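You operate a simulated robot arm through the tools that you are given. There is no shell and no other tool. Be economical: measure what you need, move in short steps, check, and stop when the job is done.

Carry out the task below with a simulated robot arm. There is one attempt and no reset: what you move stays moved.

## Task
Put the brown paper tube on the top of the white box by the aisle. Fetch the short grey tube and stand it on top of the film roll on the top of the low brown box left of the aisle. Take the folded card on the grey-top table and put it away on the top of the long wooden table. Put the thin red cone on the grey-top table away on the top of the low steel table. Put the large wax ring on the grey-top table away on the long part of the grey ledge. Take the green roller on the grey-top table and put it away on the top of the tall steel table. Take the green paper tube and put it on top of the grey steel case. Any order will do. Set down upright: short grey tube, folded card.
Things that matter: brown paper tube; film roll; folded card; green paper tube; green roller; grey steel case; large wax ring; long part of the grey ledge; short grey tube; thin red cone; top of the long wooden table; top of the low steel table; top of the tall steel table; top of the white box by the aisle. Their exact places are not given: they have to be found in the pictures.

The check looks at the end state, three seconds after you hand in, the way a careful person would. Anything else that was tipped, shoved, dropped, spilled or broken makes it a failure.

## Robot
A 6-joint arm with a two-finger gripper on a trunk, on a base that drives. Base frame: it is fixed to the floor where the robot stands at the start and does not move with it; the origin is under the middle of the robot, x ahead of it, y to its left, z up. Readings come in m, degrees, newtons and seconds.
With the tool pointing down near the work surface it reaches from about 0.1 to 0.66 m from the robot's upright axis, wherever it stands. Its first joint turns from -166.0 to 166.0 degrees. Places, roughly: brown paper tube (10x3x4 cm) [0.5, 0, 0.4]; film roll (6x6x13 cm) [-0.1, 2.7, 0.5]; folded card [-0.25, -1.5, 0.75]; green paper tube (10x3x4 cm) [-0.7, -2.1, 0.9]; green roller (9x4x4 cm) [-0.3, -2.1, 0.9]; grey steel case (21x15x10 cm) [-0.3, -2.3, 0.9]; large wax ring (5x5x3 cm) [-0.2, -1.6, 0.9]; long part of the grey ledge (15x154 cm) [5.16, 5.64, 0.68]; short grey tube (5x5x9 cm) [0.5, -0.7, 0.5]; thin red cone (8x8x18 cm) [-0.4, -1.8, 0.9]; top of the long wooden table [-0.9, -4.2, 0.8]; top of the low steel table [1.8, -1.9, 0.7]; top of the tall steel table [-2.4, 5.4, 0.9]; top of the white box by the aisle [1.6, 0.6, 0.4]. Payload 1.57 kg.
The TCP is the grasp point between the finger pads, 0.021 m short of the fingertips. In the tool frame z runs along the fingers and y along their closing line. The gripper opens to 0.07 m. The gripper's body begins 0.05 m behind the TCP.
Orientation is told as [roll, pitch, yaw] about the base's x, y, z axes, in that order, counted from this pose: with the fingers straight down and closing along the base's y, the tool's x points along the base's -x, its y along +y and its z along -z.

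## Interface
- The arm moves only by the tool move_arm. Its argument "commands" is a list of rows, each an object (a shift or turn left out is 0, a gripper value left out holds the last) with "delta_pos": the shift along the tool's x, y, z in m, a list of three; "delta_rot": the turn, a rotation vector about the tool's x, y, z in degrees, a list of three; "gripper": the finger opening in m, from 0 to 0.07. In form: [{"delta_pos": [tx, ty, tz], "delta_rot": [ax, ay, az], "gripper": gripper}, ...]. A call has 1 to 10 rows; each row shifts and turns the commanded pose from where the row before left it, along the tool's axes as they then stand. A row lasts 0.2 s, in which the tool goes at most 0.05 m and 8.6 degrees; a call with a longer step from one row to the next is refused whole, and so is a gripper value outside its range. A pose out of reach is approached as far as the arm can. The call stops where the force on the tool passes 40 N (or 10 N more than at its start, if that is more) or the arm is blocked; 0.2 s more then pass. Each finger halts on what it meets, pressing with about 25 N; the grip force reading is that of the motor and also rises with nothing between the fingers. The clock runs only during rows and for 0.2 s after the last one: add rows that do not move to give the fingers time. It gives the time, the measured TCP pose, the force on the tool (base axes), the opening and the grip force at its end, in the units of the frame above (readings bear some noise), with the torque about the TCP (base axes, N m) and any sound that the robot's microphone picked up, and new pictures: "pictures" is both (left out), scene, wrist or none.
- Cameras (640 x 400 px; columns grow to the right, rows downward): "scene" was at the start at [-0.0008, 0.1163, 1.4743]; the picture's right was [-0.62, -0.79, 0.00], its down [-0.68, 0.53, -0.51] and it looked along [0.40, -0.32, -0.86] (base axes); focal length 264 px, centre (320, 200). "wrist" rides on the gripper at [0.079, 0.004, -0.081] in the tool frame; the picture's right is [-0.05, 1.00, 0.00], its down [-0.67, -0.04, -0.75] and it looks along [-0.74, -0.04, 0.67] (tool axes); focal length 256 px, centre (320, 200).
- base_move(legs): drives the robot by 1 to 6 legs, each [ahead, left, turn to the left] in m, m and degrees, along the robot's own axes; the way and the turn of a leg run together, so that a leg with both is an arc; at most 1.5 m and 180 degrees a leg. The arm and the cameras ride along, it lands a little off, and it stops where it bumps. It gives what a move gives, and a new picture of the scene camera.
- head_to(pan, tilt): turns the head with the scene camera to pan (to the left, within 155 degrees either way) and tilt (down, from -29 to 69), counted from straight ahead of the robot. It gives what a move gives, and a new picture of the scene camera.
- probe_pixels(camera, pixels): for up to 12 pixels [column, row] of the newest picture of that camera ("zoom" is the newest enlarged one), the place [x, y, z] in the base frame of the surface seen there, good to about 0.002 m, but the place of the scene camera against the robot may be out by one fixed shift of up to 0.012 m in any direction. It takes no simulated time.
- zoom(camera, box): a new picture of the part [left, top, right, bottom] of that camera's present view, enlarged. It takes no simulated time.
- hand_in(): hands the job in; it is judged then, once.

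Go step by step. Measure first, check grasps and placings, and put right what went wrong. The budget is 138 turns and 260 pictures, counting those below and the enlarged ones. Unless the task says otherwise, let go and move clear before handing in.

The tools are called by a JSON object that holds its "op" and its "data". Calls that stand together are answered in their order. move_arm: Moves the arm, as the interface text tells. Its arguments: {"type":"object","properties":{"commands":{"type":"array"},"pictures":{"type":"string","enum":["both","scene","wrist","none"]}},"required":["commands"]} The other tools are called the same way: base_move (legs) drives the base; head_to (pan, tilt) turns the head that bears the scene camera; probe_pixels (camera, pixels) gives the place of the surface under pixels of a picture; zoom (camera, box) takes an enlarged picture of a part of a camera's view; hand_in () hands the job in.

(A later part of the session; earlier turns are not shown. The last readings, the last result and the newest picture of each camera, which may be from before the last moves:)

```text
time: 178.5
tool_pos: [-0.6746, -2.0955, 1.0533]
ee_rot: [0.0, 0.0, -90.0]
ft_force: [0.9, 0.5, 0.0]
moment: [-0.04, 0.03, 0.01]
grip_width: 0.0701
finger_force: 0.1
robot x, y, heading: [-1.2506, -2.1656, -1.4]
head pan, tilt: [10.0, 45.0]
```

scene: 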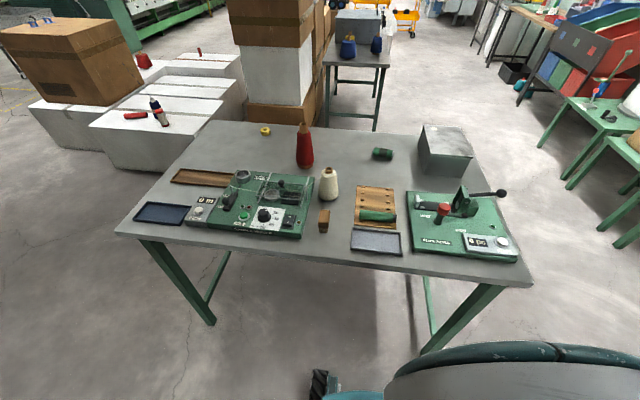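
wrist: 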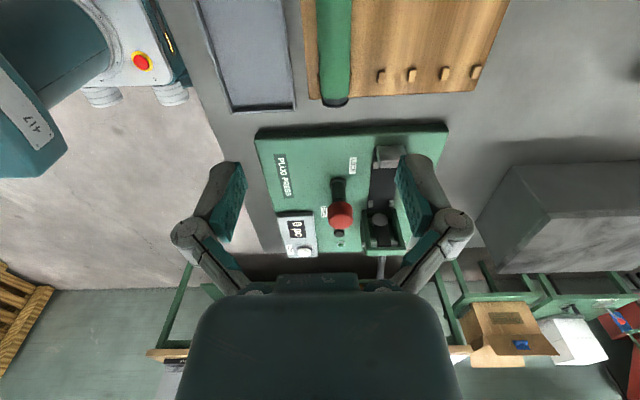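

{"op": "probe_pixels", "data": {"camera": "wrist", "pixels": [[336, 98], [335, 50], [334, 5], [320, 50], [350, 50], [309, 50], [360, 60], [380, 75], [250, 60], [340, 205], [380, 185], [420, 240]]}}

{"op": "zoom", "data": {"camera": "wrist", "box": [260, 0, 440, 110]}}

```text
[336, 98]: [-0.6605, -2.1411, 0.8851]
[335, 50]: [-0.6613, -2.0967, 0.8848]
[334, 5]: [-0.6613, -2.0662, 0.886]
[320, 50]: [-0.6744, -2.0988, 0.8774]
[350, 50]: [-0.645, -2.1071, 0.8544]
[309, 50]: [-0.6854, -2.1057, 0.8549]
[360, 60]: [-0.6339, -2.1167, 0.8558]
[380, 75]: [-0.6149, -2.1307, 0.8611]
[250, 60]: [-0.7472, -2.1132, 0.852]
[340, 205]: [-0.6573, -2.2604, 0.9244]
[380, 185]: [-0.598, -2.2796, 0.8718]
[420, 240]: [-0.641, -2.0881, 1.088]
```

```text
3.56 times, centred on (350, 55) of wrist
```

zoom: 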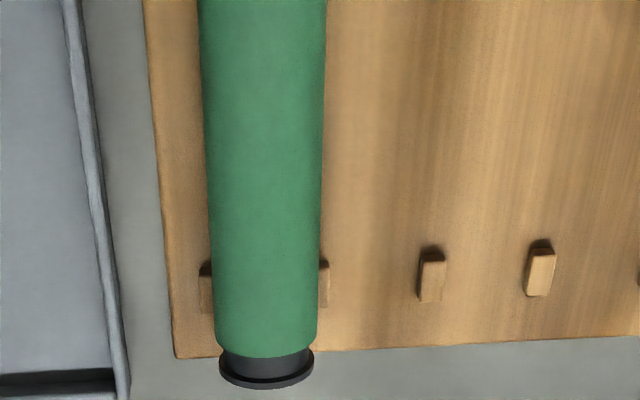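

Tube axis x=−0.6605, top 0.885, on a board at 0.855 between pegs near its ends. Narrow the opening to 0.05, descend at its middle, and grip.

{"op": "move_arm", "data": {"commands": [{"delta_pos": [0.002, 0.0141, 0], "gripper": 0.05}, {"delta_pos": [0, 0, 0.045]}, {"delta_pos": [0, 0, 0.045]}, {"delta_pos": [0, 0, 0.04]}, {"delta_pos": [0, 0, 0.03]}, {"delta_pos": [0, 0, 0.0125]}, {}, {"gripper": 0.0}, {"gripper": 0.0}, {"gripper": 0.0}], "pictures": "wrist"}}

```text
time: 180.7
tool_pos: [-0.6609, -2.0933, 0.8783]
ee_rot: [-0.1, 0.1, -90.0]
ft_force: [-1.4, -0.9, 1.9]
moment: [0.05, -0.01, 0.03]
grip_width: 0.0276
finger_force: 25.3
robot x, y, heading: [-1.2496, -2.1644, -1.3]
head pan, tilt: [10.0, 45.0]
```

wrist: 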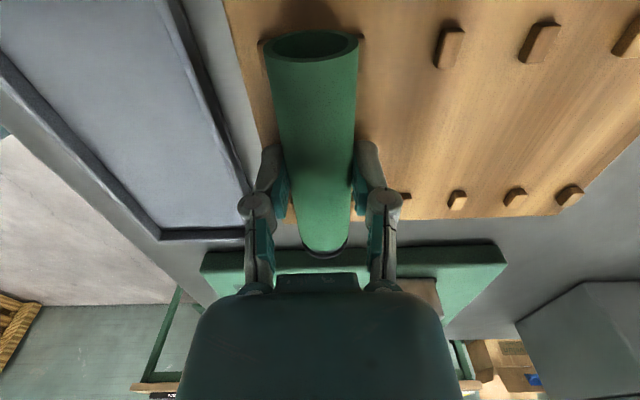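

Tube gripped (0.0276). Lift, retract, and drive to the far end of the table, turning to face the case.

{"op": "move_arm", "data": {"commands": [{"delta_pos": [0, 0, -0.02]}, {"delta_pos": [0, 0, -0.045]}, {"delta_pos": [0, 0, -0.045]}, {"delta_pos": [0, 0, -0.045]}, {"delta_pos": [0, 0, -0.035]}, {"delta_pos": [-0.006, -0.045, 0]}, {"delta_pos": [-0.006, -0.045, 0]}, {"delta_pos": [-0.006, -0.045, 0]}, {"delta_pos": [-0.006, -0.045, 0]}, {"delta_pos": [-0.006, -0.045, 0]}], "pictures": "none"}}

{"op": "base_move", "data": {"legs": [[0, -0.72, 1.4], [0.85, 0, 0], [0, 0, 90]]}}

{"op": "head_to", "data": {"pan": -5, "tilt": 55}}

```text
time: 182.9
tool_pos: [-0.8828, -2.1247, 1.0686]
ee_rot: [-0.2, 0.0, -90.0]
ft_force: [0.4, 0.3, -0.3]
moment: [0.02, 0.0, -0.01]
grip_width: 0.0277
finger_force: 25.0
robot x, y, heading: [-1.2476, -2.1677, -1.7]
head pan, tilt: [10.0, 45.0]
```

```text
time: 194.8
tool_pos: [-0.444, -2.522, 1.0681]
ee_rot: [-0.1, -0.1, 0.7]
ft_force: [0.8, -0.2, -0.3]
moment: [0.02, 0.01, 0.0]
grip_width: 0.028
finger_force: 24.9
robot x, y, heading: [-0.4008, -2.8861, 89.0]
head pan, tilt: [10.0, 45.0]
```

scene: 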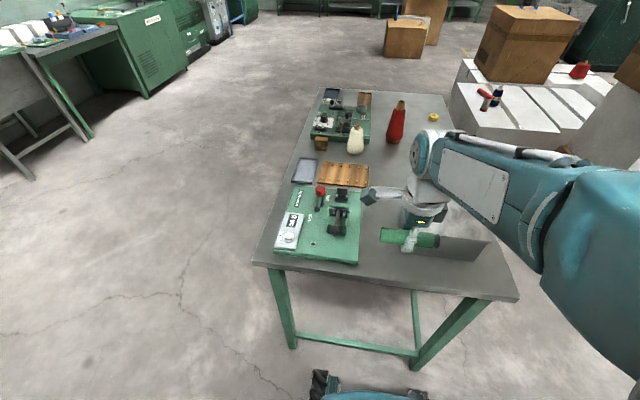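

```text
time: 195.6
tool_pos: [-0.4435, -2.521, 1.0684]
ee_rot: [0.1, 0.0, 0.8]
ft_force: [0.2, 0.4, -0.6]
moment: [-0.01, 0.02, 0.01]
grip_width: 0.0279
finger_force: 24.6
robot x, y, heading: [-0.3964, -2.8887, 89.3]
head pan, tilt: [-5.0, 55.0]
```

scene: 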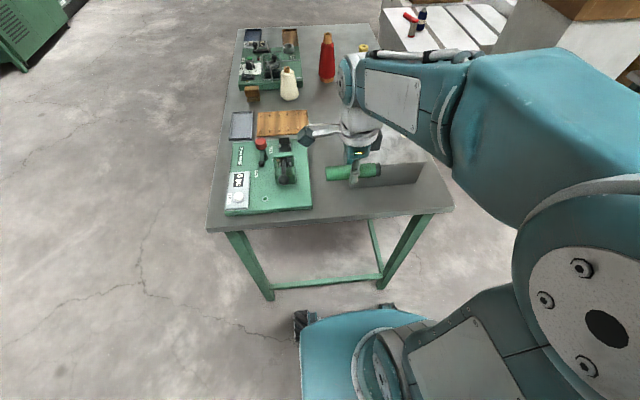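

{"op": "move_arm", "data": {"commands": [{"delta_pos": [0, 0.03, -0.02]}], "pictures": "wrist"}}

{"op": "zoom", "data": {"camera": "scene", "box": [280, 110, 460, 230]}}

```text
time: 196.0
tool_pos: [-0.4451, -2.492, 1.0896]
ee_rot: [0.0, 0.1, 0.9]
ft_force: [-0.3, -0.3, 0.2]
moment: [0.01, 0.01, 0.0]
grip_width: 0.028
finger_force: 25.3
robot x, y, heading: [-0.3978, -2.8865, 89.0]
head pan, tilt: [-5.0, 55.0]
```

wrist: 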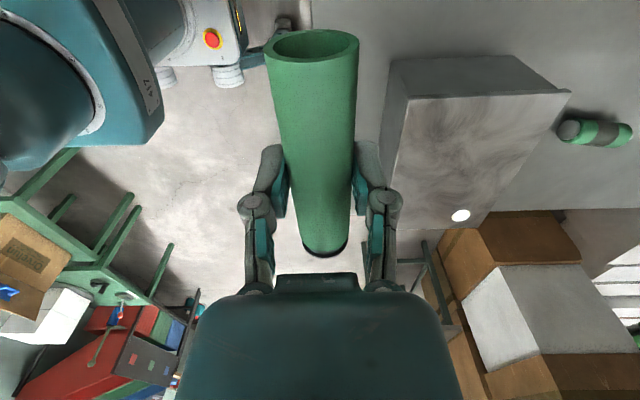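

```text
3.33 times, centred on (370, 170) of scene
```

zoom: 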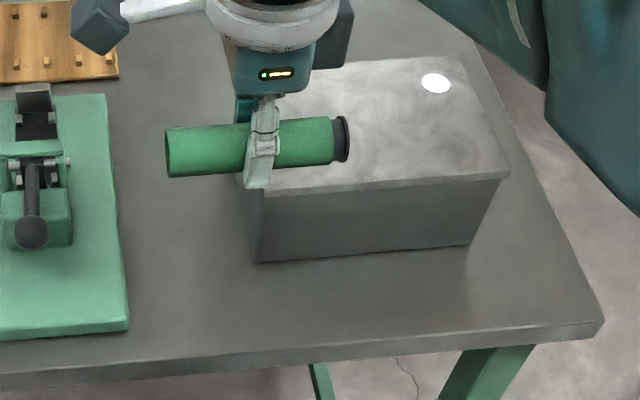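

{"op": "probe_pixels", "data": {"camera": "wrist", "pixels": [[408, 100], [562, 96], [395, 190], [490, 205], [470, 150], [430, 130], [445, 210]]}}

```text
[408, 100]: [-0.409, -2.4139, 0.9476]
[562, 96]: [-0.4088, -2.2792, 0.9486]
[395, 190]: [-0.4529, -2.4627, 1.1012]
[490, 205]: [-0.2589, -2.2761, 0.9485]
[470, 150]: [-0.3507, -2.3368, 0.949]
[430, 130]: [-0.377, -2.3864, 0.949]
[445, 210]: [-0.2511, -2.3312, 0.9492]
```

Case top spans x −0.41…−0.21, y −2.42…−2.275, z 0.949. Move over its centre and lower the tube to TCP≈0.972.

{"op": "move_arm", "data": {"commands": [{"delta_pos": [-0.027, 0.0294, 0]}, {"delta_pos": [-0.027, 0.0294, 0]}, {"delta_pos": [-0.027, 0.0294, 0]}, {"delta_pos": [-0.027, 0.0294, 0]}, {"delta_pos": [-0.027, 0.0294, 0]}, {"delta_pos": [0, 0, 0.045]}, {"delta_pos": [0, 0, 0.045]}, {"delta_pos": [0, 0, 0.02]}, {"delta_pos": [0, 0, 0.006]}, {}], "pictures": "both"}}

```text
time: 198.2
tool_pos: [-0.3112, -2.3425, 0.9729]
ee_rot: [0.1, 0.0, 0.7]
ft_force: [-1.4, 1.5, 0.4]
moment: [-0.02, -0.01, 0.0]
grip_width: 0.028
finger_force: 25.4
robot x, y, heading: [-0.3978, -2.8909, 89.1]
head pan, tilt: [-5.0, 55.0]
```

scene: 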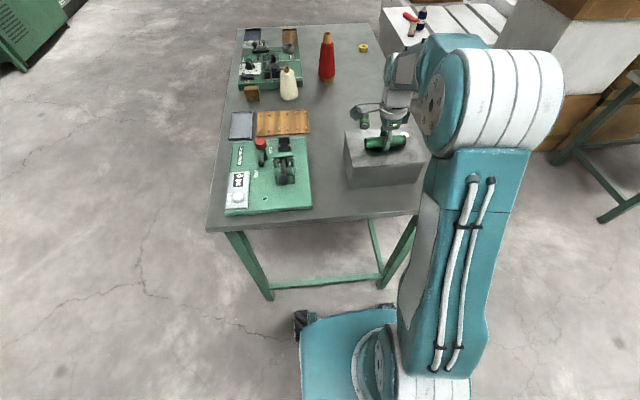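
wrist: 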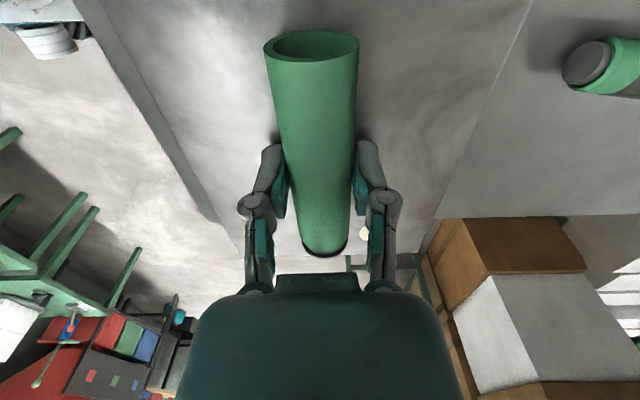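

No contact yet; lower 2 mm more.

{"op": "move_arm", "data": {"commands": [{"delta_pos": [0, 0, 0.001]}, {"delta_pos": [0, 0, 0.001]}, {}], "pictures": "none"}}

```text
time: 199.0
tool_pos: [-0.3108, -2.3426, 0.9734]
ee_rot: [0.2, 0.0, 0.8]
ft_force: [-0.4, 0.4, 22.3]
moment: [-0.03, -0.02, -0.03]
grip_width: 0.028
finger_force: 24.5
robot x, y, heading: [-0.3971, -2.8837, 89.1]
head pan, tilt: [-5.0, 55.0]
```

Contact at 22 N. Release and rise.

{"op": "move_arm", "data": {"commands": [{"delta_pos": [0, 0, -0.001]}, {"gripper": 0.04}, {"gripper": 0.07}, {"gripper": 0.07}, {"delta_pos": [0, 0, -0.02]}, {"delta_pos": [0, 0, -0.045]}, {"delta_pos": [0, 0, -0.045]}, {}], "pictures": "both"}}

```text
time: 200.8
tool_pos: [-0.3103, -2.3426, 1.0827]
ee_rot: [-0.1, 0.0, 0.8]
ft_force: [-0.9, -0.1, -0.1]
moment: [0.0, 0.02, 0.0]
grip_width: 0.0701
finger_force: 0.1
robot x, y, heading: [-0.3963, -2.8844, 89.0]
head pan, tilt: [-5.0, 55.0]
```

scene: 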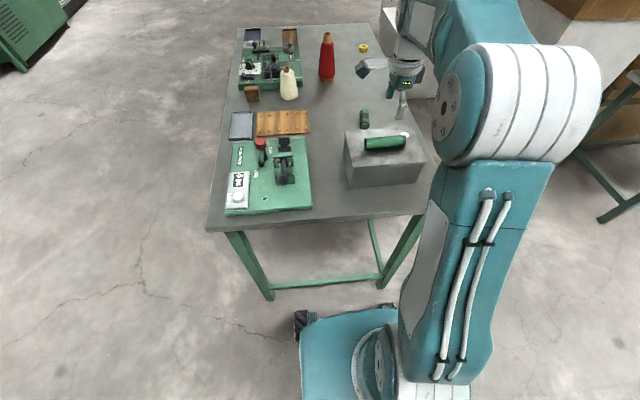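
wrist: 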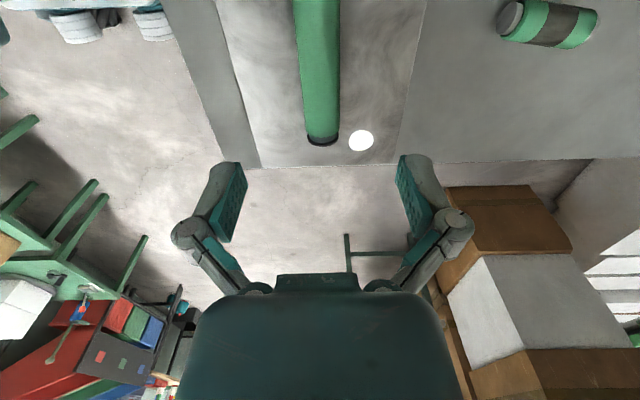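

The green tube rests on the case. Retract, then check clearance on the table's right side before driving there.

{"op": "move_arm", "data": {"commands": [{"delta_pos": [0, -0.045, 0]}, {"delta_pos": [0, -0.045, 0]}, {"delta_pos": [0, -0.045, 0]}, {"delta_pos": [0, -0.045, 0]}], "pictures": "none"}}

{"op": "head_to", "data": {"pan": -40, "tilt": 35}}

```text
time: 201.8
tool_pos: [-0.3106, -2.5237, 1.0816]
ee_rot: [0.0, -0.1, 0.9]
ft_force: [-0.2, 0.8, -0.6]
moment: [-0.03, 0.0, -0.03]
grip_width: 0.0702
finger_force: 0.0
robot x, y, heading: [-0.3949, -2.8865, 89.2]
head pan, tilt: [-5.0, 55.0]
```

```text
time: 202.8
tool_pos: [-0.3103, -2.5231, 1.0812]
ee_rot: [0.0, -0.1, 0.8]
ft_force: [0.2, -0.7, 0.9]
moment: [-0.01, -0.02, -0.01]
grip_width: 0.07
finger_force: 0.1
robot x, y, heading: [-0.3994, -2.8876, 88.8]
head pan, tilt: [-40.0, 35.0]
```

scene: 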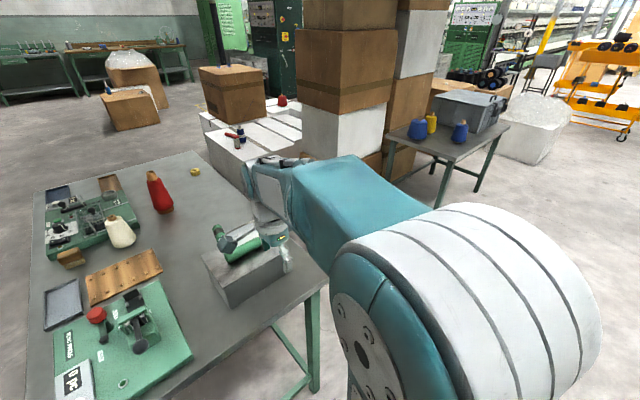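

{"op": "probe_pixels", "data": {"camera": "scene", "pixels": [[305, 135], [370, 155], [340, 150], [455, 155], [400, 145], [508, 128], [430, 150], [410, 180], [433, 205], [475, 190], [440, 150], [480, 110]]}}

{"op": "zoom", "data": {"camera": "scene", "box": [290, 70, 530, 220]}}

```text
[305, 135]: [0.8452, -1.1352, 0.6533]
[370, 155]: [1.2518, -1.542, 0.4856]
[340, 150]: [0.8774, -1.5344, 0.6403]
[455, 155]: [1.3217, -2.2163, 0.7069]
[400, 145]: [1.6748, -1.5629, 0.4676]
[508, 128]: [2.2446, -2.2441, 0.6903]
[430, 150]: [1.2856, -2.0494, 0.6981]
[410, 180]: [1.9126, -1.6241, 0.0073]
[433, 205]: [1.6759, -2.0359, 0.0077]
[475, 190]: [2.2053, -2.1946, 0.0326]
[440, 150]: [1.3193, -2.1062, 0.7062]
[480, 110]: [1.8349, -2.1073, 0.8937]
```

```text
2.67 times, centred on (410, 145) of scene
```

zoom: 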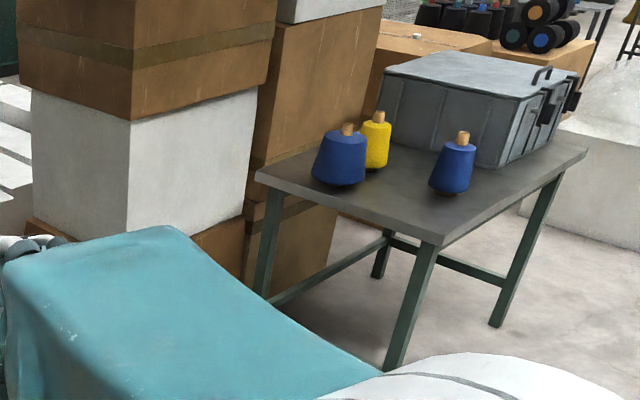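

The right-side passage is wide (stack starts at x 0.84). Drive right 0.6 and ahead 1.08 to stand beside the cone.

{"op": "base_move", "data": {"legs": [[0, -0.6, 1], [1.08, 0, 0]]}}

{"op": "head_to", "data": {"pan": 75, "tilt": 55}}

```text
time: 211.3
tool_pos: [0.2776, -1.4624, 1.0818]
ee_rot: [0.1, 0.1, 1.6]
ft_force: [0.2, -0.6, 0.6]
moment: [0.01, 0.02, -0.03]
grip_width: 0.0702
finger_force: 0.1
robot x, y, heading: [0.2, -1.8266, 90.2]
head pan, tilt: [-40.0, 35.0]
```

scene: 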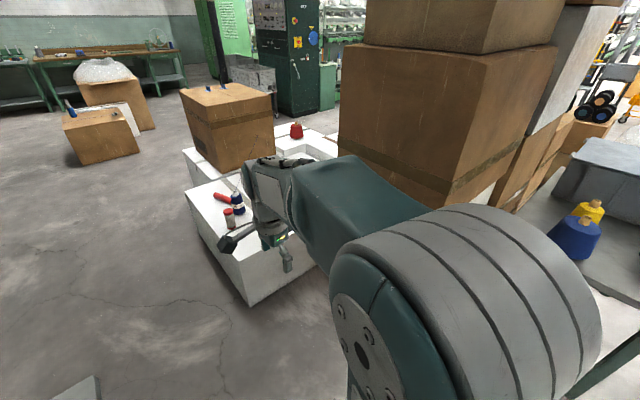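

```text
time: 213.2
tool_pos: [0.2769, -1.4624, 1.0813]
ee_rot: [-0.1, 0.0, 1.7]
ft_force: [-0.6, 0.3, 0.7]
moment: [0.01, 0.03, 0.02]
grip_width: 0.0701
finger_force: 0.0
robot x, y, heading: [0.196, -1.8268, 89.9]
head pan, tilt: [75.0, 55.0]
```

scene: 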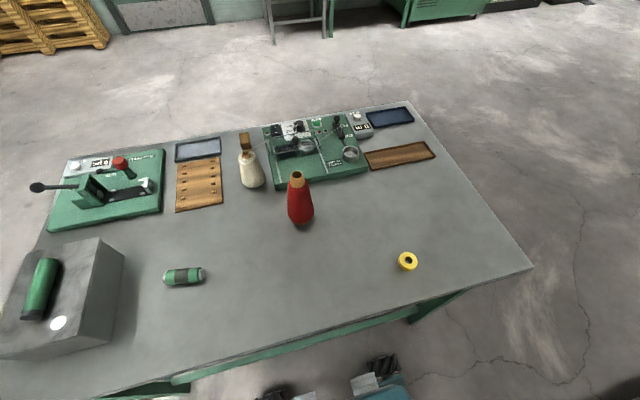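

{"op": "zoom", "data": {"camera": "scene", "box": [220, 100, 440, 280]}}

{"op": "probe_pixels", "data": {"camera": "scene", "pixels": [[297, 175], [292, 182], [303, 182], [299, 190], [300, 215], [302, 226], [250, 155], [250, 180], [330, 180], [406, 262], [183, 276], [165, 280]]}}

```text
2.22 times, centred on (330, 190) of scene
```

zoom: 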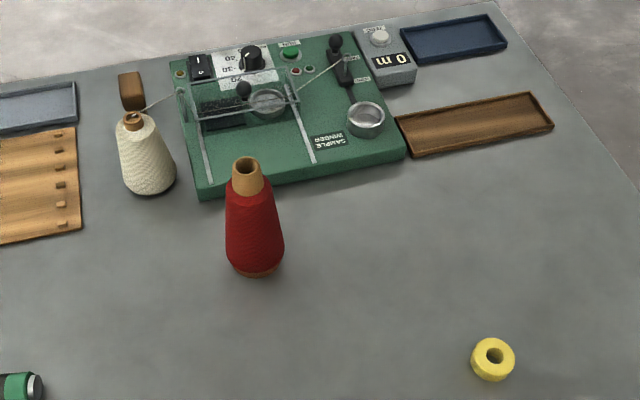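

```text
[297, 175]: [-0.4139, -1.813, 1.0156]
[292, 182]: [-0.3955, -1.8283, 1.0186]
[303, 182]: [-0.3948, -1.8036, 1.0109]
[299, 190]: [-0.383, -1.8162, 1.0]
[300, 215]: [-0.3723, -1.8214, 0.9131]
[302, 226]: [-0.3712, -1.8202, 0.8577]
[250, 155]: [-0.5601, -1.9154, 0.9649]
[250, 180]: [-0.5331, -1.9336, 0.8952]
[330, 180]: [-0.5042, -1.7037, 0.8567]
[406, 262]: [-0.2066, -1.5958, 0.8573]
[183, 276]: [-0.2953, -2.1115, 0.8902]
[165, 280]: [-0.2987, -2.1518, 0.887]
```

The red cone is at ≈[-0.405,-1.816], top ≈1.02, no thread on it. Swing the arm left in an arc with yaw turned to ~90.

{"op": "move_arm", "data": {"commands": [{"delta_pos": [0, 0, -0.04]}, {"delta_pos": [0.0434, -0.0118, 0]}, {"delta_pos": [0.0434, -0.0118, 0]}, {"delta_pos": [0.0434, -0.0118, 0]}, {"delta_pos": [0.0434, -0.0118, 0]}, {"delta_pos": [0.0434, -0.0118, 0]}, {"delta_pos": [0.0434, -0.0118, 0]}, {"delta_pos": [0.0434, -0.0118, 0]}, {"delta_pos": [0.0434, -0.0118, 0]}], "pictures": "none"}}

{"op": "move_arm", "data": {"commands": [{"delta_rot": [0, 0, -8.6]}, {"delta_rot": [0, 0, -8.6]}, {"delta_rot": [0, 0, -8.6]}, {"delta_rot": [0, 0, -8.6]}, {"delta_rot": [0, 0, -8.6]}, {"delta_rot": [0, 0, -8.6]}, {"delta_rot": [0, 0, -8.6]}, {"delta_rot": [0, 0, -8.6]}, {"delta_rot": [0, 0, -8.6]}, {"delta_rot": [0, 0, -8.6]}], "pictures": "none"}}

{"op": "move_arm", "data": {"commands": [{"delta_pos": [0.0457, 0.0165, 0]}, {"delta_pos": [0.0457, 0.0165, 0]}, {"delta_pos": [0.0457, 0.0165, 0]}, {"delta_pos": [0.0457, 0.0165, 0]}, {"delta_pos": [0.0457, 0.0165, 0]}, {"delta_pos": [0.0457, 0.0165, 0]}, {"delta_pos": [0, 0.045, 0]}, {"delta_pos": [0, 0.045, 0]}, {"delta_pos": [0, 0.045, 0]}, {"delta_pos": [0, 0.045, 0]}], "pictures": "both"}}

```text
time: 215.2
tool_pos: [-0.0681, -1.5669, 1.1218]
ee_rot: [0.0, -0.2, 1.7]
ft_force: [-0.7, -0.4, -0.1]
moment: [0.0, 0.02, 0.03]
grip_width: 0.0702
finger_force: 0.0
robot x, y, heading: [0.1982, -1.8276, 90.2]
head pan, tilt: [75.0, 55.0]
```

```text
time: 217.4
tool_pos: [-0.067, -1.5666, 1.1204]
ee_rot: [0.0, 0.0, 87.8]
ft_force: [0.6, 0.5, -0.1]
moment: [0.02, -0.01, 0.01]
grip_width: 0.0698
finger_force: 0.1
robot x, y, heading: [0.1977, -1.8278, 89.9]
head pan, tilt: [75.0, 55.0]
```

```text
time: 219.6
tool_pos: [-0.3588, -1.8325, 1.1212]
ee_rot: [-0.1, 0.0, 87.9]
ft_force: [-0.1, 0.2, 0.5]
moment: [0.01, -0.05, 0.02]
grip_width: 0.0699
finger_force: 0.0
robot x, y, heading: [0.1961, -1.8277, 89.8]
head pan, tilt: [75.0, 55.0]
```

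scene: 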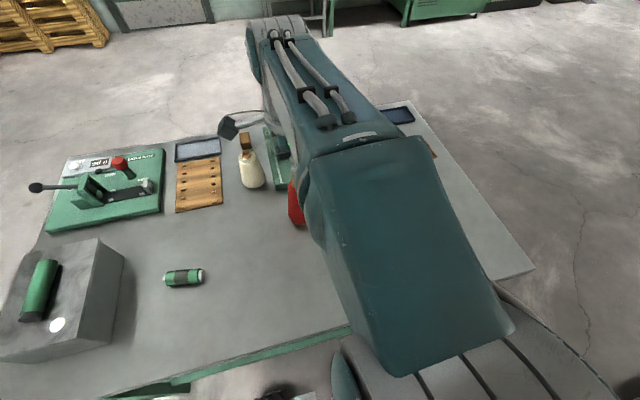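
wrist: 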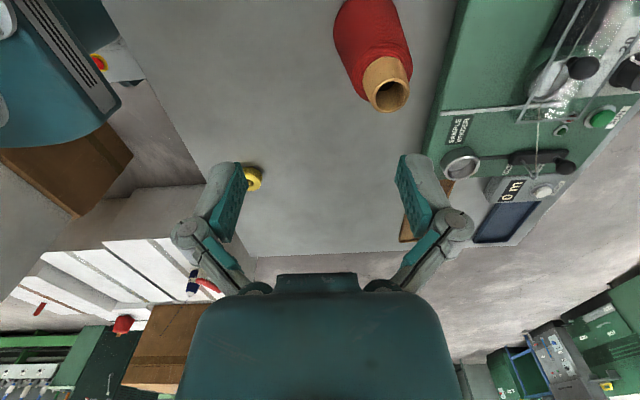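

{"op": "probe_pixels", "data": {"camera": "wrist", "pixels": [[389, 110], [365, 85], [410, 80], [388, 62], [345, 30], [400, 20], [370, 30], [370, 92], [409, 92], [300, 40]]}}

{"op": "zoom", "data": {"camera": "wrist", "box": [310, 0, 440, 120]}}

```text
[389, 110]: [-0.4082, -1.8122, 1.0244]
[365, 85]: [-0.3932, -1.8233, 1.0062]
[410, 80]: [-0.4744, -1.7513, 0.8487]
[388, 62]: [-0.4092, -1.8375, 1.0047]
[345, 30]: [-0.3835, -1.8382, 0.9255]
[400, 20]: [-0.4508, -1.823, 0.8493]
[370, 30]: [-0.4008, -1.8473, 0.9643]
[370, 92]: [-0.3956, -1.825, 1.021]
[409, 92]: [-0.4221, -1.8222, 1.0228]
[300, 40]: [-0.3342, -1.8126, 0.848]
```

```text
3.33 times, centred on (375, 60) of wrist
```

zoom: 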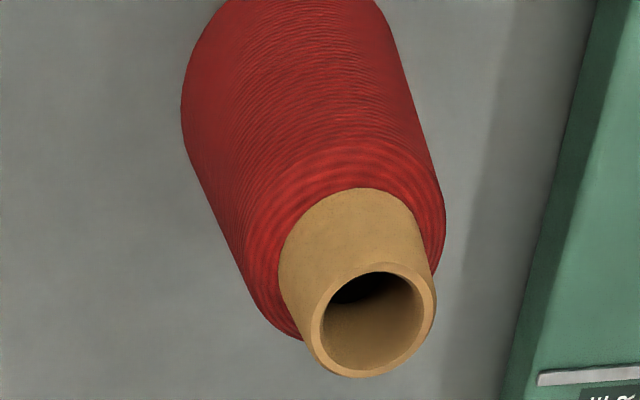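

Rim centre [-0.409,-1.8255], top 1.024, base 0.848. Centre over it and descend to TCP 0.984, then close.

{"op": "move_arm", "data": {"commands": [{"delta_pos": [-0.0025, 0.0251, 0]}, {"delta_pos": [-0.0025, 0.0251, 0]}, {}, {"delta_pos": [0, 0, 0.045]}, {"delta_pos": [0, 0, 0.045]}, {"delta_pos": [0, 0, 0.03]}, {"delta_pos": [0, 0, 0.017]}, {"gripper": 0.0}, {"gripper": 0.0}, {"gripper": 0.0}], "pictures": "wrist"}}

```text
time: 221.8
tool_pos: [-0.4071, -1.8237, 0.9859]
ee_rot: [0.2, 0.0, 87.7]
ft_force: [-4.7, 0.6, 18.1]
moment: [0.03, 0.02, 0.01]
grip_width: 0.0516
finger_force: 25.2
robot x, y, heading: [0.198, -1.825, 90.3]
head pan, tilt: [75.0, 55.0]
```

wrist: 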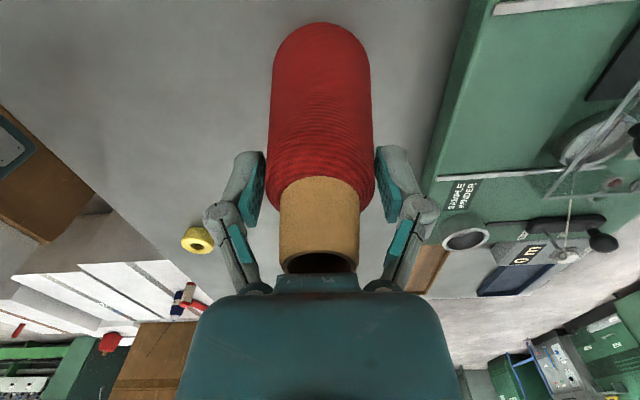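

Gripped at 0.0516. Lift gently and check hold.

{"op": "move_arm", "data": {"commands": [{"delta_pos": [0, 0, -0.005]}, {"delta_pos": [0, 0, -0.015]}, {"delta_pos": [0, 0, -0.03]}, {"delta_pos": [0, 0, -0.04]}, {}], "pictures": "wrist"}}

```text
time: 223.0
tool_pos: [-0.4065, -1.8224, 1.0762]
ee_rot: [-0.1, 0.0, 87.6]
ft_force: [0.2, 0.2, -2.2]
moment: [0.01, -0.02, -0.01]
grip_width: 0.0516
finger_force: 25.3
robot x, y, heading: [0.1963, -1.8302, 90.1]
head pan, tilt: [75.0, 55.0]
```

wrist: 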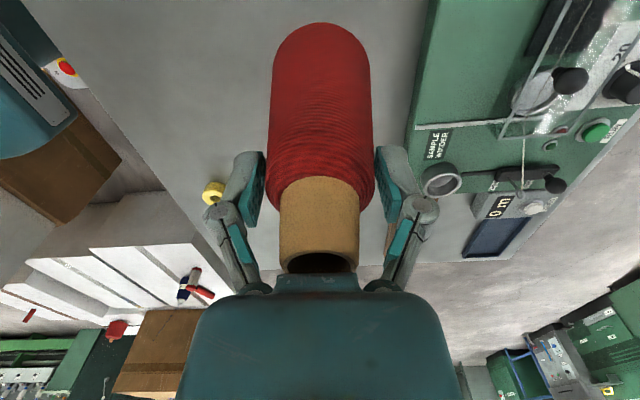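

Cone held. Retract, drive away from the table, turn about, and approach the low steel table.

{"op": "move_arm", "data": {"commands": [{"delta_pos": [0, -0.045, -0.01]}, {"delta_pos": [0, -0.045, 0]}, {"delta_pos": [0, -0.045, 0]}, {"delta_pos": [0, -0.045, 0]}, {"delta_pos": [0, -0.03, 0]}], "pictures": "none"}}

{"op": "base_move", "data": {"legs": [[-0.12, -0.35, 0], [0, 0, 90], [0, 0, 90], [0, 0.25, 0]]}}

{"op": "head_to", "data": {"pan": 80, "tilt": 45}}

```text
time: 224.2
tool_pos: [-0.1943, -1.8308, 1.083]
ee_rot: [0.1, 0.0, 87.8]
ft_force: [0.2, -0.4, -1.7]
moment: [-0.01, 0.0, 0.0]
grip_width: 0.0517
finger_force: 24.8
robot x, y, heading: [0.1947, -1.8271, 90.4]
head pan, tilt: [75.0, 55.0]
```

```text
time: 235.7
tool_pos: [1.1839, -1.9267, 1.085]
ee_rot: [0.4, 0.0, -90.9]
ft_force: [0.7, -0.3, -2.6]
moment: [0.0, 0.04, -0.01]
grip_width: 0.0515
finger_force: 25.1
robot x, y, heading: [0.7951, -1.9394, -88.4]
head pan, tilt: [75.0, 55.0]
```

scene: 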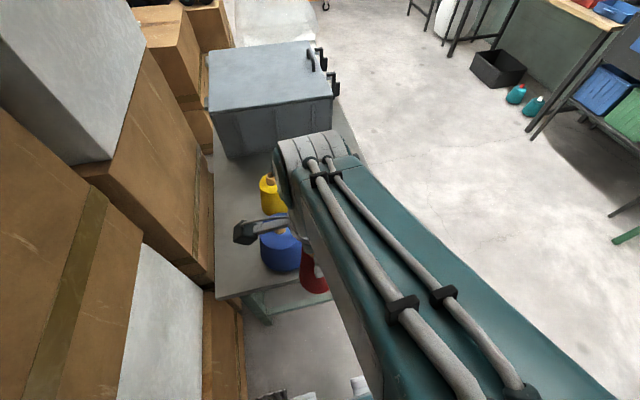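

```text
time: 236.4
tool_pos: [1.1874, -1.9278, 1.0831]
ee_rot: [0.1, 0.0, -91.0]
ft_force: [-0.9, 0.0, -2.3]
moment: [-0.01, 0.03, -0.01]
grip_width: 0.0517
finger_force: 25.3
robot x, y, heading: [0.7942, -1.9392, -88.2]
head pan, tilt: [80.0, 45.0]
```

scene: 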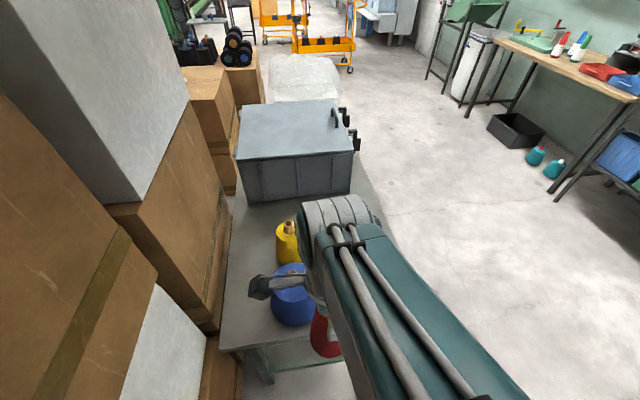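

{"op": "probe_pixels", "data": {"camera": "scene", "pixels": [[225, 345], [250, 345], [310, 335], [270, 300], [295, 320], [285, 255], [245, 320], [240, 290], [365, 185], [370, 205]]}}

{"op": "move_arm", "data": {"commands": [{}], "pictures": "wrist"}}

```text
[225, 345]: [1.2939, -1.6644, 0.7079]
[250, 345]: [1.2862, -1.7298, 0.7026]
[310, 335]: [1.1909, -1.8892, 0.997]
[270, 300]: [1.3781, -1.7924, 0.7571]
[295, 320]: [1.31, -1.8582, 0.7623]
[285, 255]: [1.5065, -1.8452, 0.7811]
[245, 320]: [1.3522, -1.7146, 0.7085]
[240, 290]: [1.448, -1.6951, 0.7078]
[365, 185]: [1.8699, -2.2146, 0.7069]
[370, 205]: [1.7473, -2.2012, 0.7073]
```

```text
time: 236.8
tool_pos: [1.1919, -1.9268, 1.0817]
ee_rot: [0.1, 0.0, -90.9]
ft_force: [-0.4, 0.0, -1.9]
moment: [0.01, 0.02, -0.01]
grip_width: 0.0516
finger_force: 24.9
robot x, y, heading: [0.8, -1.937, -88.7]
head pan, tilt: [80.0, 45.0]
```

wrist: 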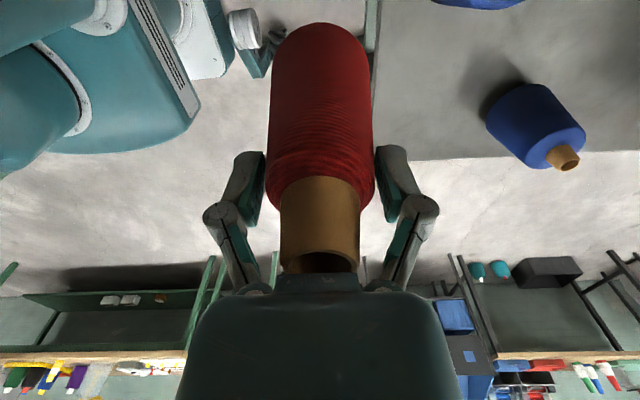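

{"op": "probe_pixels", "data": {"camera": "wrist", "pixels": [[430, 100], [430, 150], [400, 60], [500, 140], [500, 100], [535, 95], [563, 157], [478, 8], [525, 0], [440, 40], [640, 130], [385, 155]]}}

```text
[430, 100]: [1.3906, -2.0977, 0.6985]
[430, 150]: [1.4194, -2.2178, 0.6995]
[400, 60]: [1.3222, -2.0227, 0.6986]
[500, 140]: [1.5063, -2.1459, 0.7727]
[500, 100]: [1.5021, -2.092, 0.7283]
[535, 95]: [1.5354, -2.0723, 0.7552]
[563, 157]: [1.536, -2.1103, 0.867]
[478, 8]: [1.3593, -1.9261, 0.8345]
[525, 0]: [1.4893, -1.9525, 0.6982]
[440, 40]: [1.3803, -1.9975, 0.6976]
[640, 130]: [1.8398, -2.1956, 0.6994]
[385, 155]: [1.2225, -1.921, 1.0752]
```

Free spot [1.38,-2.08] on the steel table (top 0.698), 16 cm from the blue cones. Move over it and descend to TCP ≈0.84.

{"op": "move_arm", "data": {"commands": [{"delta_pos": [-0.0255, 0.0315, 0]}, {"delta_pos": [-0.0255, 0.0315, 0]}, {"delta_pos": [-0.0255, 0.0315, 0]}, {"delta_pos": [-0.0255, 0.0315, 0]}, {"delta_pos": [-0.0255, 0.0315, 0]}, {"delta_pos": [-0.0255, 0.0315, 0]}, {}, {}], "pictures": "both"}}

```text
time: 238.6
tool_pos: [1.3756, -2.083, 1.086]
ee_rot: [0.0, 0.0, -91.0]
ft_force: [-1.5, 0.8, -0.6]
moment: [0.01, -0.01, 0.02]
grip_width: 0.0517
finger_force: 24.9
robot x, y, heading: [0.7968, -1.939, -88.5]
head pan, tilt: [80.0, 45.0]
```

scene: 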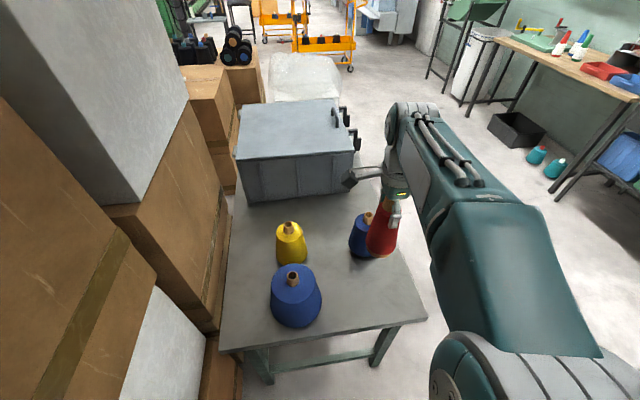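
wrist: 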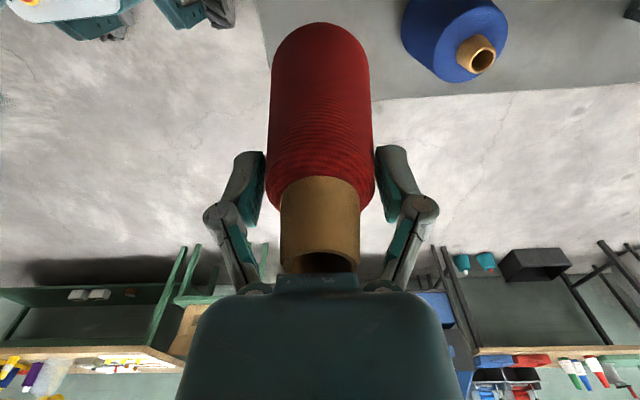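

{"op": "probe_pixels", "data": {"camera": "wrist", "pixels": [[478, 55], [407, 30], [430, 30], [405, 95], [375, 95], [385, 50], [263, 40]]}}

{"op": "probe_pixels", "data": {"camera": "scene", "pixels": [[352, 245], [360, 258], [366, 218], [320, 290], [300, 325], [292, 280], [425, 318], [405, 280], [330, 300]]}}

```text
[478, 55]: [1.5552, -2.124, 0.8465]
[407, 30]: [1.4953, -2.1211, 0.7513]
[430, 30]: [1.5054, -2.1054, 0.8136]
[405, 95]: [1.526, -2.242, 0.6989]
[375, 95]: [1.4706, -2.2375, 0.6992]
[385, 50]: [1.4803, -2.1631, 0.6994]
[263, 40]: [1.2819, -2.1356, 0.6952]
```

```text
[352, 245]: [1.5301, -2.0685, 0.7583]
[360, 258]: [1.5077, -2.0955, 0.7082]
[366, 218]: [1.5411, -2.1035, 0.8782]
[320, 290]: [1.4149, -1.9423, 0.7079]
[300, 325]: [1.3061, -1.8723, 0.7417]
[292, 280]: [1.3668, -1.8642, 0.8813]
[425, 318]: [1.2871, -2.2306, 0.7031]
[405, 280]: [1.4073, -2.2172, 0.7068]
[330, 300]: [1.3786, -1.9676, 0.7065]
```

{"op": "move_arm", "data": {"commands": [{"delta_pos": [0.01, 0.012, 0.03]}, {"delta_pos": [0, 0, 0.045]}, {"delta_pos": [0, 0, 0.045]}, {"delta_pos": [0, 0, 0.045]}, {"delta_pos": [0, 0, 0.045]}, {"delta_pos": [0, 0, 0.024]}, {"delta_pos": [0, 0, 0.008]}, {"delta_pos": [0, 0, 0.004]}, {"delta_pos": [0, 0, 0.002]}, {}], "pictures": "scene"}}

```text
time: 240.8
tool_pos: [1.3902, -2.0727, 0.835]
ee_rot: [0.0, 0.0, -90.9]
ft_force: [-2.3, -0.4, 4.4]
moment: [0.16, 0.32, 0.04]
grip_width: 0.0518
finger_force: 24.5
robot x, y, heading: [0.7982, -1.9397, -88.4]
head pan, tilt: [80.0, 45.0]
```

scene: 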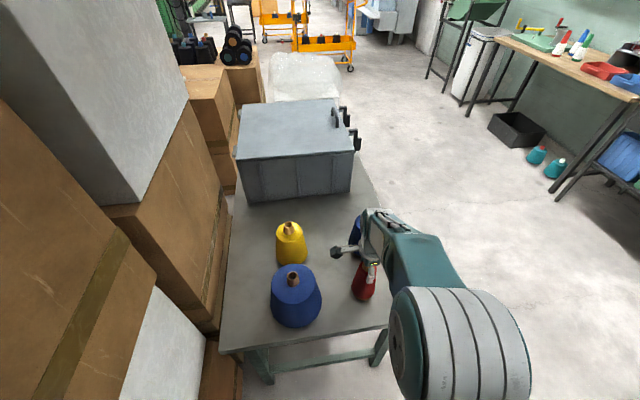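

Light contact at the expected height. One more millimetre, then release and rise.

{"op": "move_arm", "data": {"commands": [{"delta_pos": [0, 0, 0.001]}, {}, {"gripper": 0.056}, {"gripper": 0.063}, {"gripper": 0.07}, {"gripper": 0.07}, {"delta_pos": [0, 0, -0.03]}, {"delta_pos": [0, 0, -0.045]}, {"delta_pos": [0, 0, -0.045]}, {"delta_pos": [0, 0, -0.045]}], "pictures": "none"}}

{"op": "move_arm", "data": {"commands": [{"delta_pos": [0, 0, -0.045]}, {"delta_pos": [0, 0, -0.045]}, {"delta_pos": [0, 0, -0.045]}, {"delta_pos": [0.012, -0.045, 0]}, {"delta_pos": [0.012, -0.045, 0]}, {"delta_pos": [0.012, -0.045, 0]}, {"delta_pos": [0.012, -0.045, 0]}, {"delta_pos": [0.012, -0.02, 0]}], "pictures": "scene"}}

```text
time: 243.0
tool_pos: [1.3905, -2.0739, 0.9991]
ee_rot: [0.0, 0.0, -90.8]
ft_force: [-0.7, 0.9, -0.2]
moment: [0.0, -0.05, -0.01]
grip_width: 0.0702
finger_force: 0.0
robot x, y, heading: [0.7955, -1.9411, -88.3]
head pan, tilt: [80.0, 45.0]
```

```text
time: 244.8
tool_pos: [1.1924, -2.011, 1.1328]
ee_rot: [0.0, 0.0, -90.9]
ft_force: [-0.3, -0.1, 0.3]
moment: [-0.01, -0.02, 0.03]
grip_width: 0.0699
finger_force: 0.1
robot x, y, heading: [0.7976, -1.939, -88.8]
head pan, tilt: [80.0, 45.0]
```

scene: 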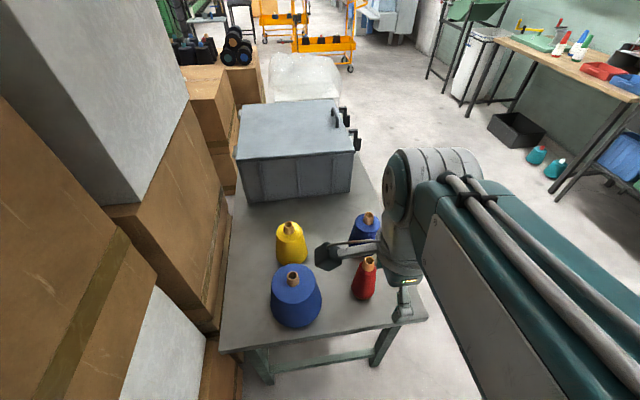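

The red cone stands on the low steel table. Return to the grey-top table for the green roller.

{"op": "base_move", "data": {"legs": [[0, -0.25, 0], [0, 0, -90], [0, 0, -91.5], [-0.15, 0.35, 0]]}}

{"op": "move_arm", "data": {"commands": [{"delta_pos": [0, 0, 0]}], "pictures": "wrist"}}

```text
time: 256.4
tool_pos: [-0.1993, -2.0191, 1.1339]
ee_rot: [0.1, -0.1, 87.9]
ft_force: [-0.1, 0.3, -0.5]
moment: [0.0, 0.02, -0.02]
grip_width: 0.0698
finger_force: 0.0
robot x, y, heading: [0.1884, -2.0949, 90.5]
head pan, tilt: [80.0, 45.0]
```

scene: 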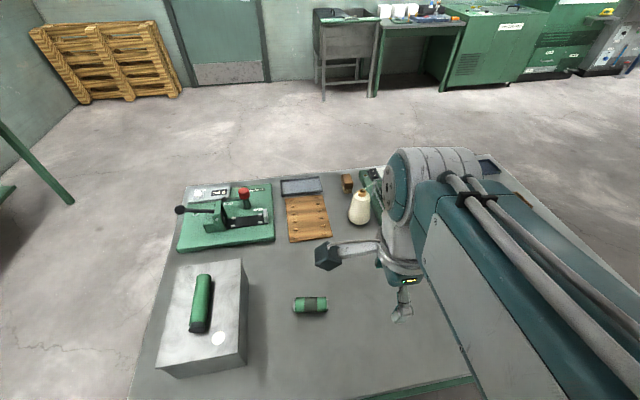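

```text
time: 256.8
tool_pos: [-0.2029, -2.0191, 1.1335]
ee_rot: [-0.1, 0.0, 88.1]
ft_force: [0.0, -0.3, 0.3]
moment: [0.0, 0.0, 0.01]
grip_width: 0.0699
finger_force: 0.0
robot x, y, heading: [0.1917, -2.0972, 90.3]
head pan, tilt: [80.0, 45.0]
```

wrist: 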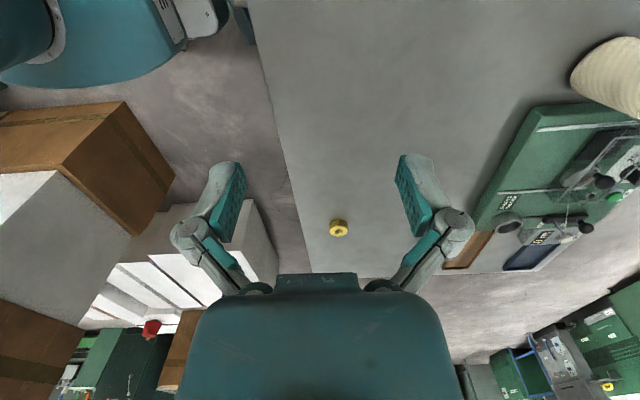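

Roller lies along y near [-0.305,-2.11]. Move above it for a wrist measurement.

{"op": "move_arm", "data": {"commands": [{"delta_pos": [0.03, 0.033, 0.02]}, {"delta_pos": [0.03, 0.033, 0.025]}, {"delta_pos": [0.03, 0.033, 0.025]}, {}], "pictures": "wrist"}}

```text
refused: row 2 steps farther than a row can; nothing moved
```

{"op": "move_arm", "data": {"commands": [{"delta_pos": [0.03, 0.033, 0]}, {"delta_pos": [0.03, 0.033, 0]}, {"delta_pos": [0.03, 0.033, 0]}, {"delta_pos": [0, 0, 0.035]}, {"delta_pos": [0, 0, 0.035]}, {}], "pictures": "wrist"}}

```text
time: 258.1
tool_pos: [-0.3047, -2.102, 1.0688]
ee_rot: [0.7, 0.0, 87.6]
ft_force: [-0.5, -0.5, -0.2]
moment: [-0.01, 0.01, 0.05]
grip_width: 0.0699
finger_force: 0.1
robot x, y, heading: [0.1882, -2.0923, 90.2]
head pan, tilt: [80.0, 45.0]
```

wrist: 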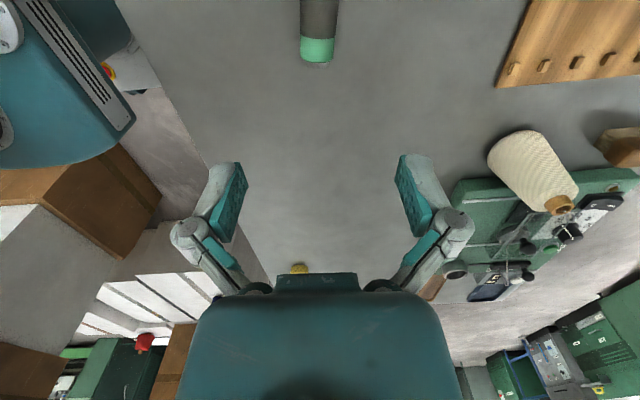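

{"op": "probe_pixels", "data": {"camera": "wrist", "pixels": [[318, 58], [318, 40], [319, 5], [303, 40], [333, 40], [350, 60], [302, 10], [337, 10], [318, 65]]}}

{"op": "zoom", "data": {"camera": "wrist", "box": [260, 0, 380, 80]}}

```text
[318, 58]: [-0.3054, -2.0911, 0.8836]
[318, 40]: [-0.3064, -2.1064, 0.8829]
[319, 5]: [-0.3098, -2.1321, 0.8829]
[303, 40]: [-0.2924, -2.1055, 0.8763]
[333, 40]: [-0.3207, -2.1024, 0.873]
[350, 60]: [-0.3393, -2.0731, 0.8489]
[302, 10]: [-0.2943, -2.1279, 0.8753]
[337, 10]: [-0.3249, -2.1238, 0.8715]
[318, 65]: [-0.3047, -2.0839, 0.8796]
```

```text
5.00 times, centred on (320, 40) of wrist
```

zoom: 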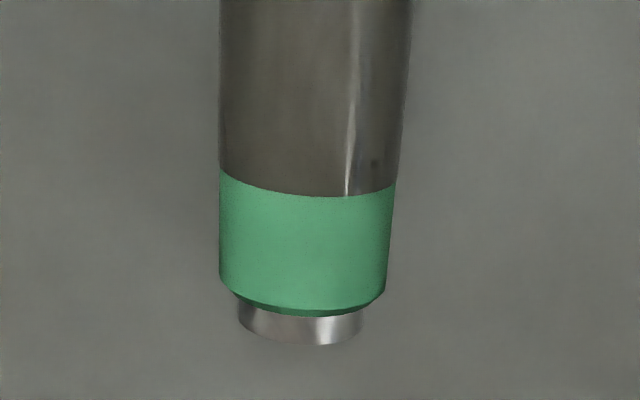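

Roller ~3.4 cm thick, centre ≈[-0.308,-2.115], top 0.883. Descend to TCP 0.874 and grip.

{"op": "move_arm", "data": {"commands": [{"delta_pos": [0.013, 0.003, 0.02], "delta_rot": [0, 0, 3.7]}, {"delta_pos": [0, 0, 0.045]}, {"delta_pos": [0, 0, 0.045]}, {"delta_pos": [0, 0, 0.045]}, {"delta_pos": [0, 0, 0.028]}, {"delta_pos": [0, 0, 0.012]}, {}, {"gripper": 0.0}, {"gripper": 0.0}, {"gripper": 0.0}], "pictures": "wrist"}}

```text
time: 259.2
tool_pos: [-0.3166, -2.1026, 0.9826]
ee_rot: [8.8, 1.6, 82.4]
ft_force: [-0.4, -0.6, 0.8]
moment: [0.0, 0.04, -0.01]
grip_width: 0.07
finger_force: 0.0
robot x, y, heading: [0.1936, -2.0954, 90.5]
head pan, tilt: [80.0, 45.0]
stopped in row 5: the arm was blocked; the commanded pose is now the measured one
```

wrist: 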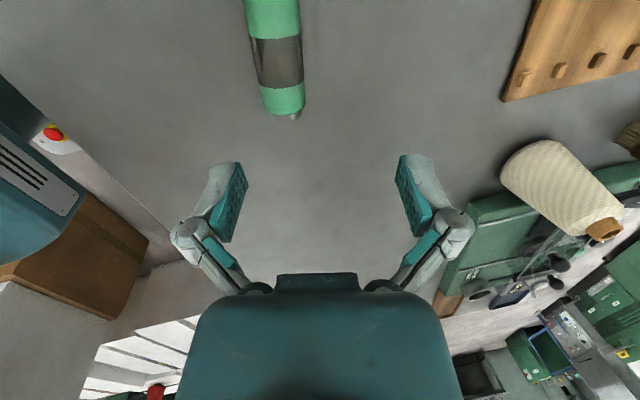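

The arm reached a wrist limit near the end (tilted 8.8°, no contact). I'll rise, straighten, and turn the wrist the other way by 180° to get a comfortable grasp yaw.

{"op": "move_arm", "data": {"commands": [{"delta_pos": [0, 0, -0.045]}, {"delta_pos": [0, 0, -0.045]}, {"delta_rot": [4.4, 0, 0]}, {"delta_rot": [4.4, 0, 0]}, {"delta_rot": [0, -1.6, 0]}, {"delta_rot": [0, 0, -8.5]}, {"delta_rot": [0, 0, -8.5]}, {"delta_rot": [0, 0, -8.5]}, {"delta_rot": [0, 0, -8.5]}, {"delta_rot": [0, 0, -8.5]}], "pictures": "none"}}

{"op": "move_arm", "data": {"commands": [{"delta_rot": [0, 0, -8.5]}, {"delta_rot": [0, 0, -8.5]}, {"delta_rot": [0, 0, -8.5]}, {"delta_rot": [0, 0, -8.5]}, {"delta_rot": [0, 0, -8.5]}, {"delta_rot": [0, 0, -8.5]}, {"delta_rot": [0, 0, -8.5]}, {"delta_rot": [0, 0, -8.5]}, {"delta_rot": [0, 0, -8.5]}, {"delta_rot": [0, 0, -8.5]}], "pictures": "none"}}

{"op": "move_arm", "data": {"commands": [{"delta_rot": [0, 0, -8.5]}, {"delta_rot": [0, 0, -8.5]}, {"delta_rot": [0, 0, -8.5]}, {"delta_rot": [0, 0, -8.5]}, {"delta_rot": [0, 0, -8.5]}, {"delta_rot": [0, 0, -8.5]}, {}], "pictures": "wrist"}}

```text
time: 261.4
tool_pos: [-0.3022, -2.101, 1.0744]
ee_rot: [0.3, -0.2, 125.0]
ft_force: [-0.7, 0.2, 0.6]
moment: [-0.03, 0.0, 0.0]
grip_width: 0.07
finger_force: 0.2
robot x, y, heading: [0.1909, -2.0968, 90.1]
head pan, tilt: [80.0, 45.0]
```

```text
time: 263.6
tool_pos: [-0.3023, -2.1024, 1.0741]
ee_rot: [-0.2, -0.3, -149.9]
ft_force: [-0.8, 0.4, -0.4]
moment: [-0.01, -0.02, 0.02]
grip_width: 0.0699
finger_force: 0.0
robot x, y, heading: [0.1929, -2.0985, 90.4]
head pan, tilt: [80.0, 45.0]
```

```text
time: 265.2
tool_pos: [-0.3016, -2.1016, 1.0721]
ee_rot: [-0.4, -0.1, -99.0]
ft_force: [0.0, -0.2, -1.0]
moment: [0.0, 0.0, 0.03]
grip_width: 0.0702
finger_force: 0.1
robot x, y, heading: [0.1902, -2.0992, 90.2]
head pan, tilt: [80.0, 45.0]
```

wrist: 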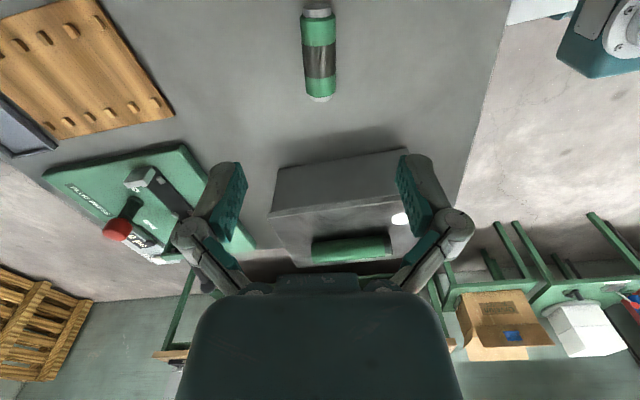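

{"op": "probe_pixels", "data": {"camera": "wrist", "pixels": [[320, 95], [319, 50], [317, 12], [303, 50], [335, 50], [319, 60]]}}

```text
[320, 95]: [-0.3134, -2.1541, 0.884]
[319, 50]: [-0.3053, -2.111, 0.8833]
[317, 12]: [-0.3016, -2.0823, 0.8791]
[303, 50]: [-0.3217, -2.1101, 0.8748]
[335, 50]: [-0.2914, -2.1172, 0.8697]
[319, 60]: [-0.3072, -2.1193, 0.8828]
```

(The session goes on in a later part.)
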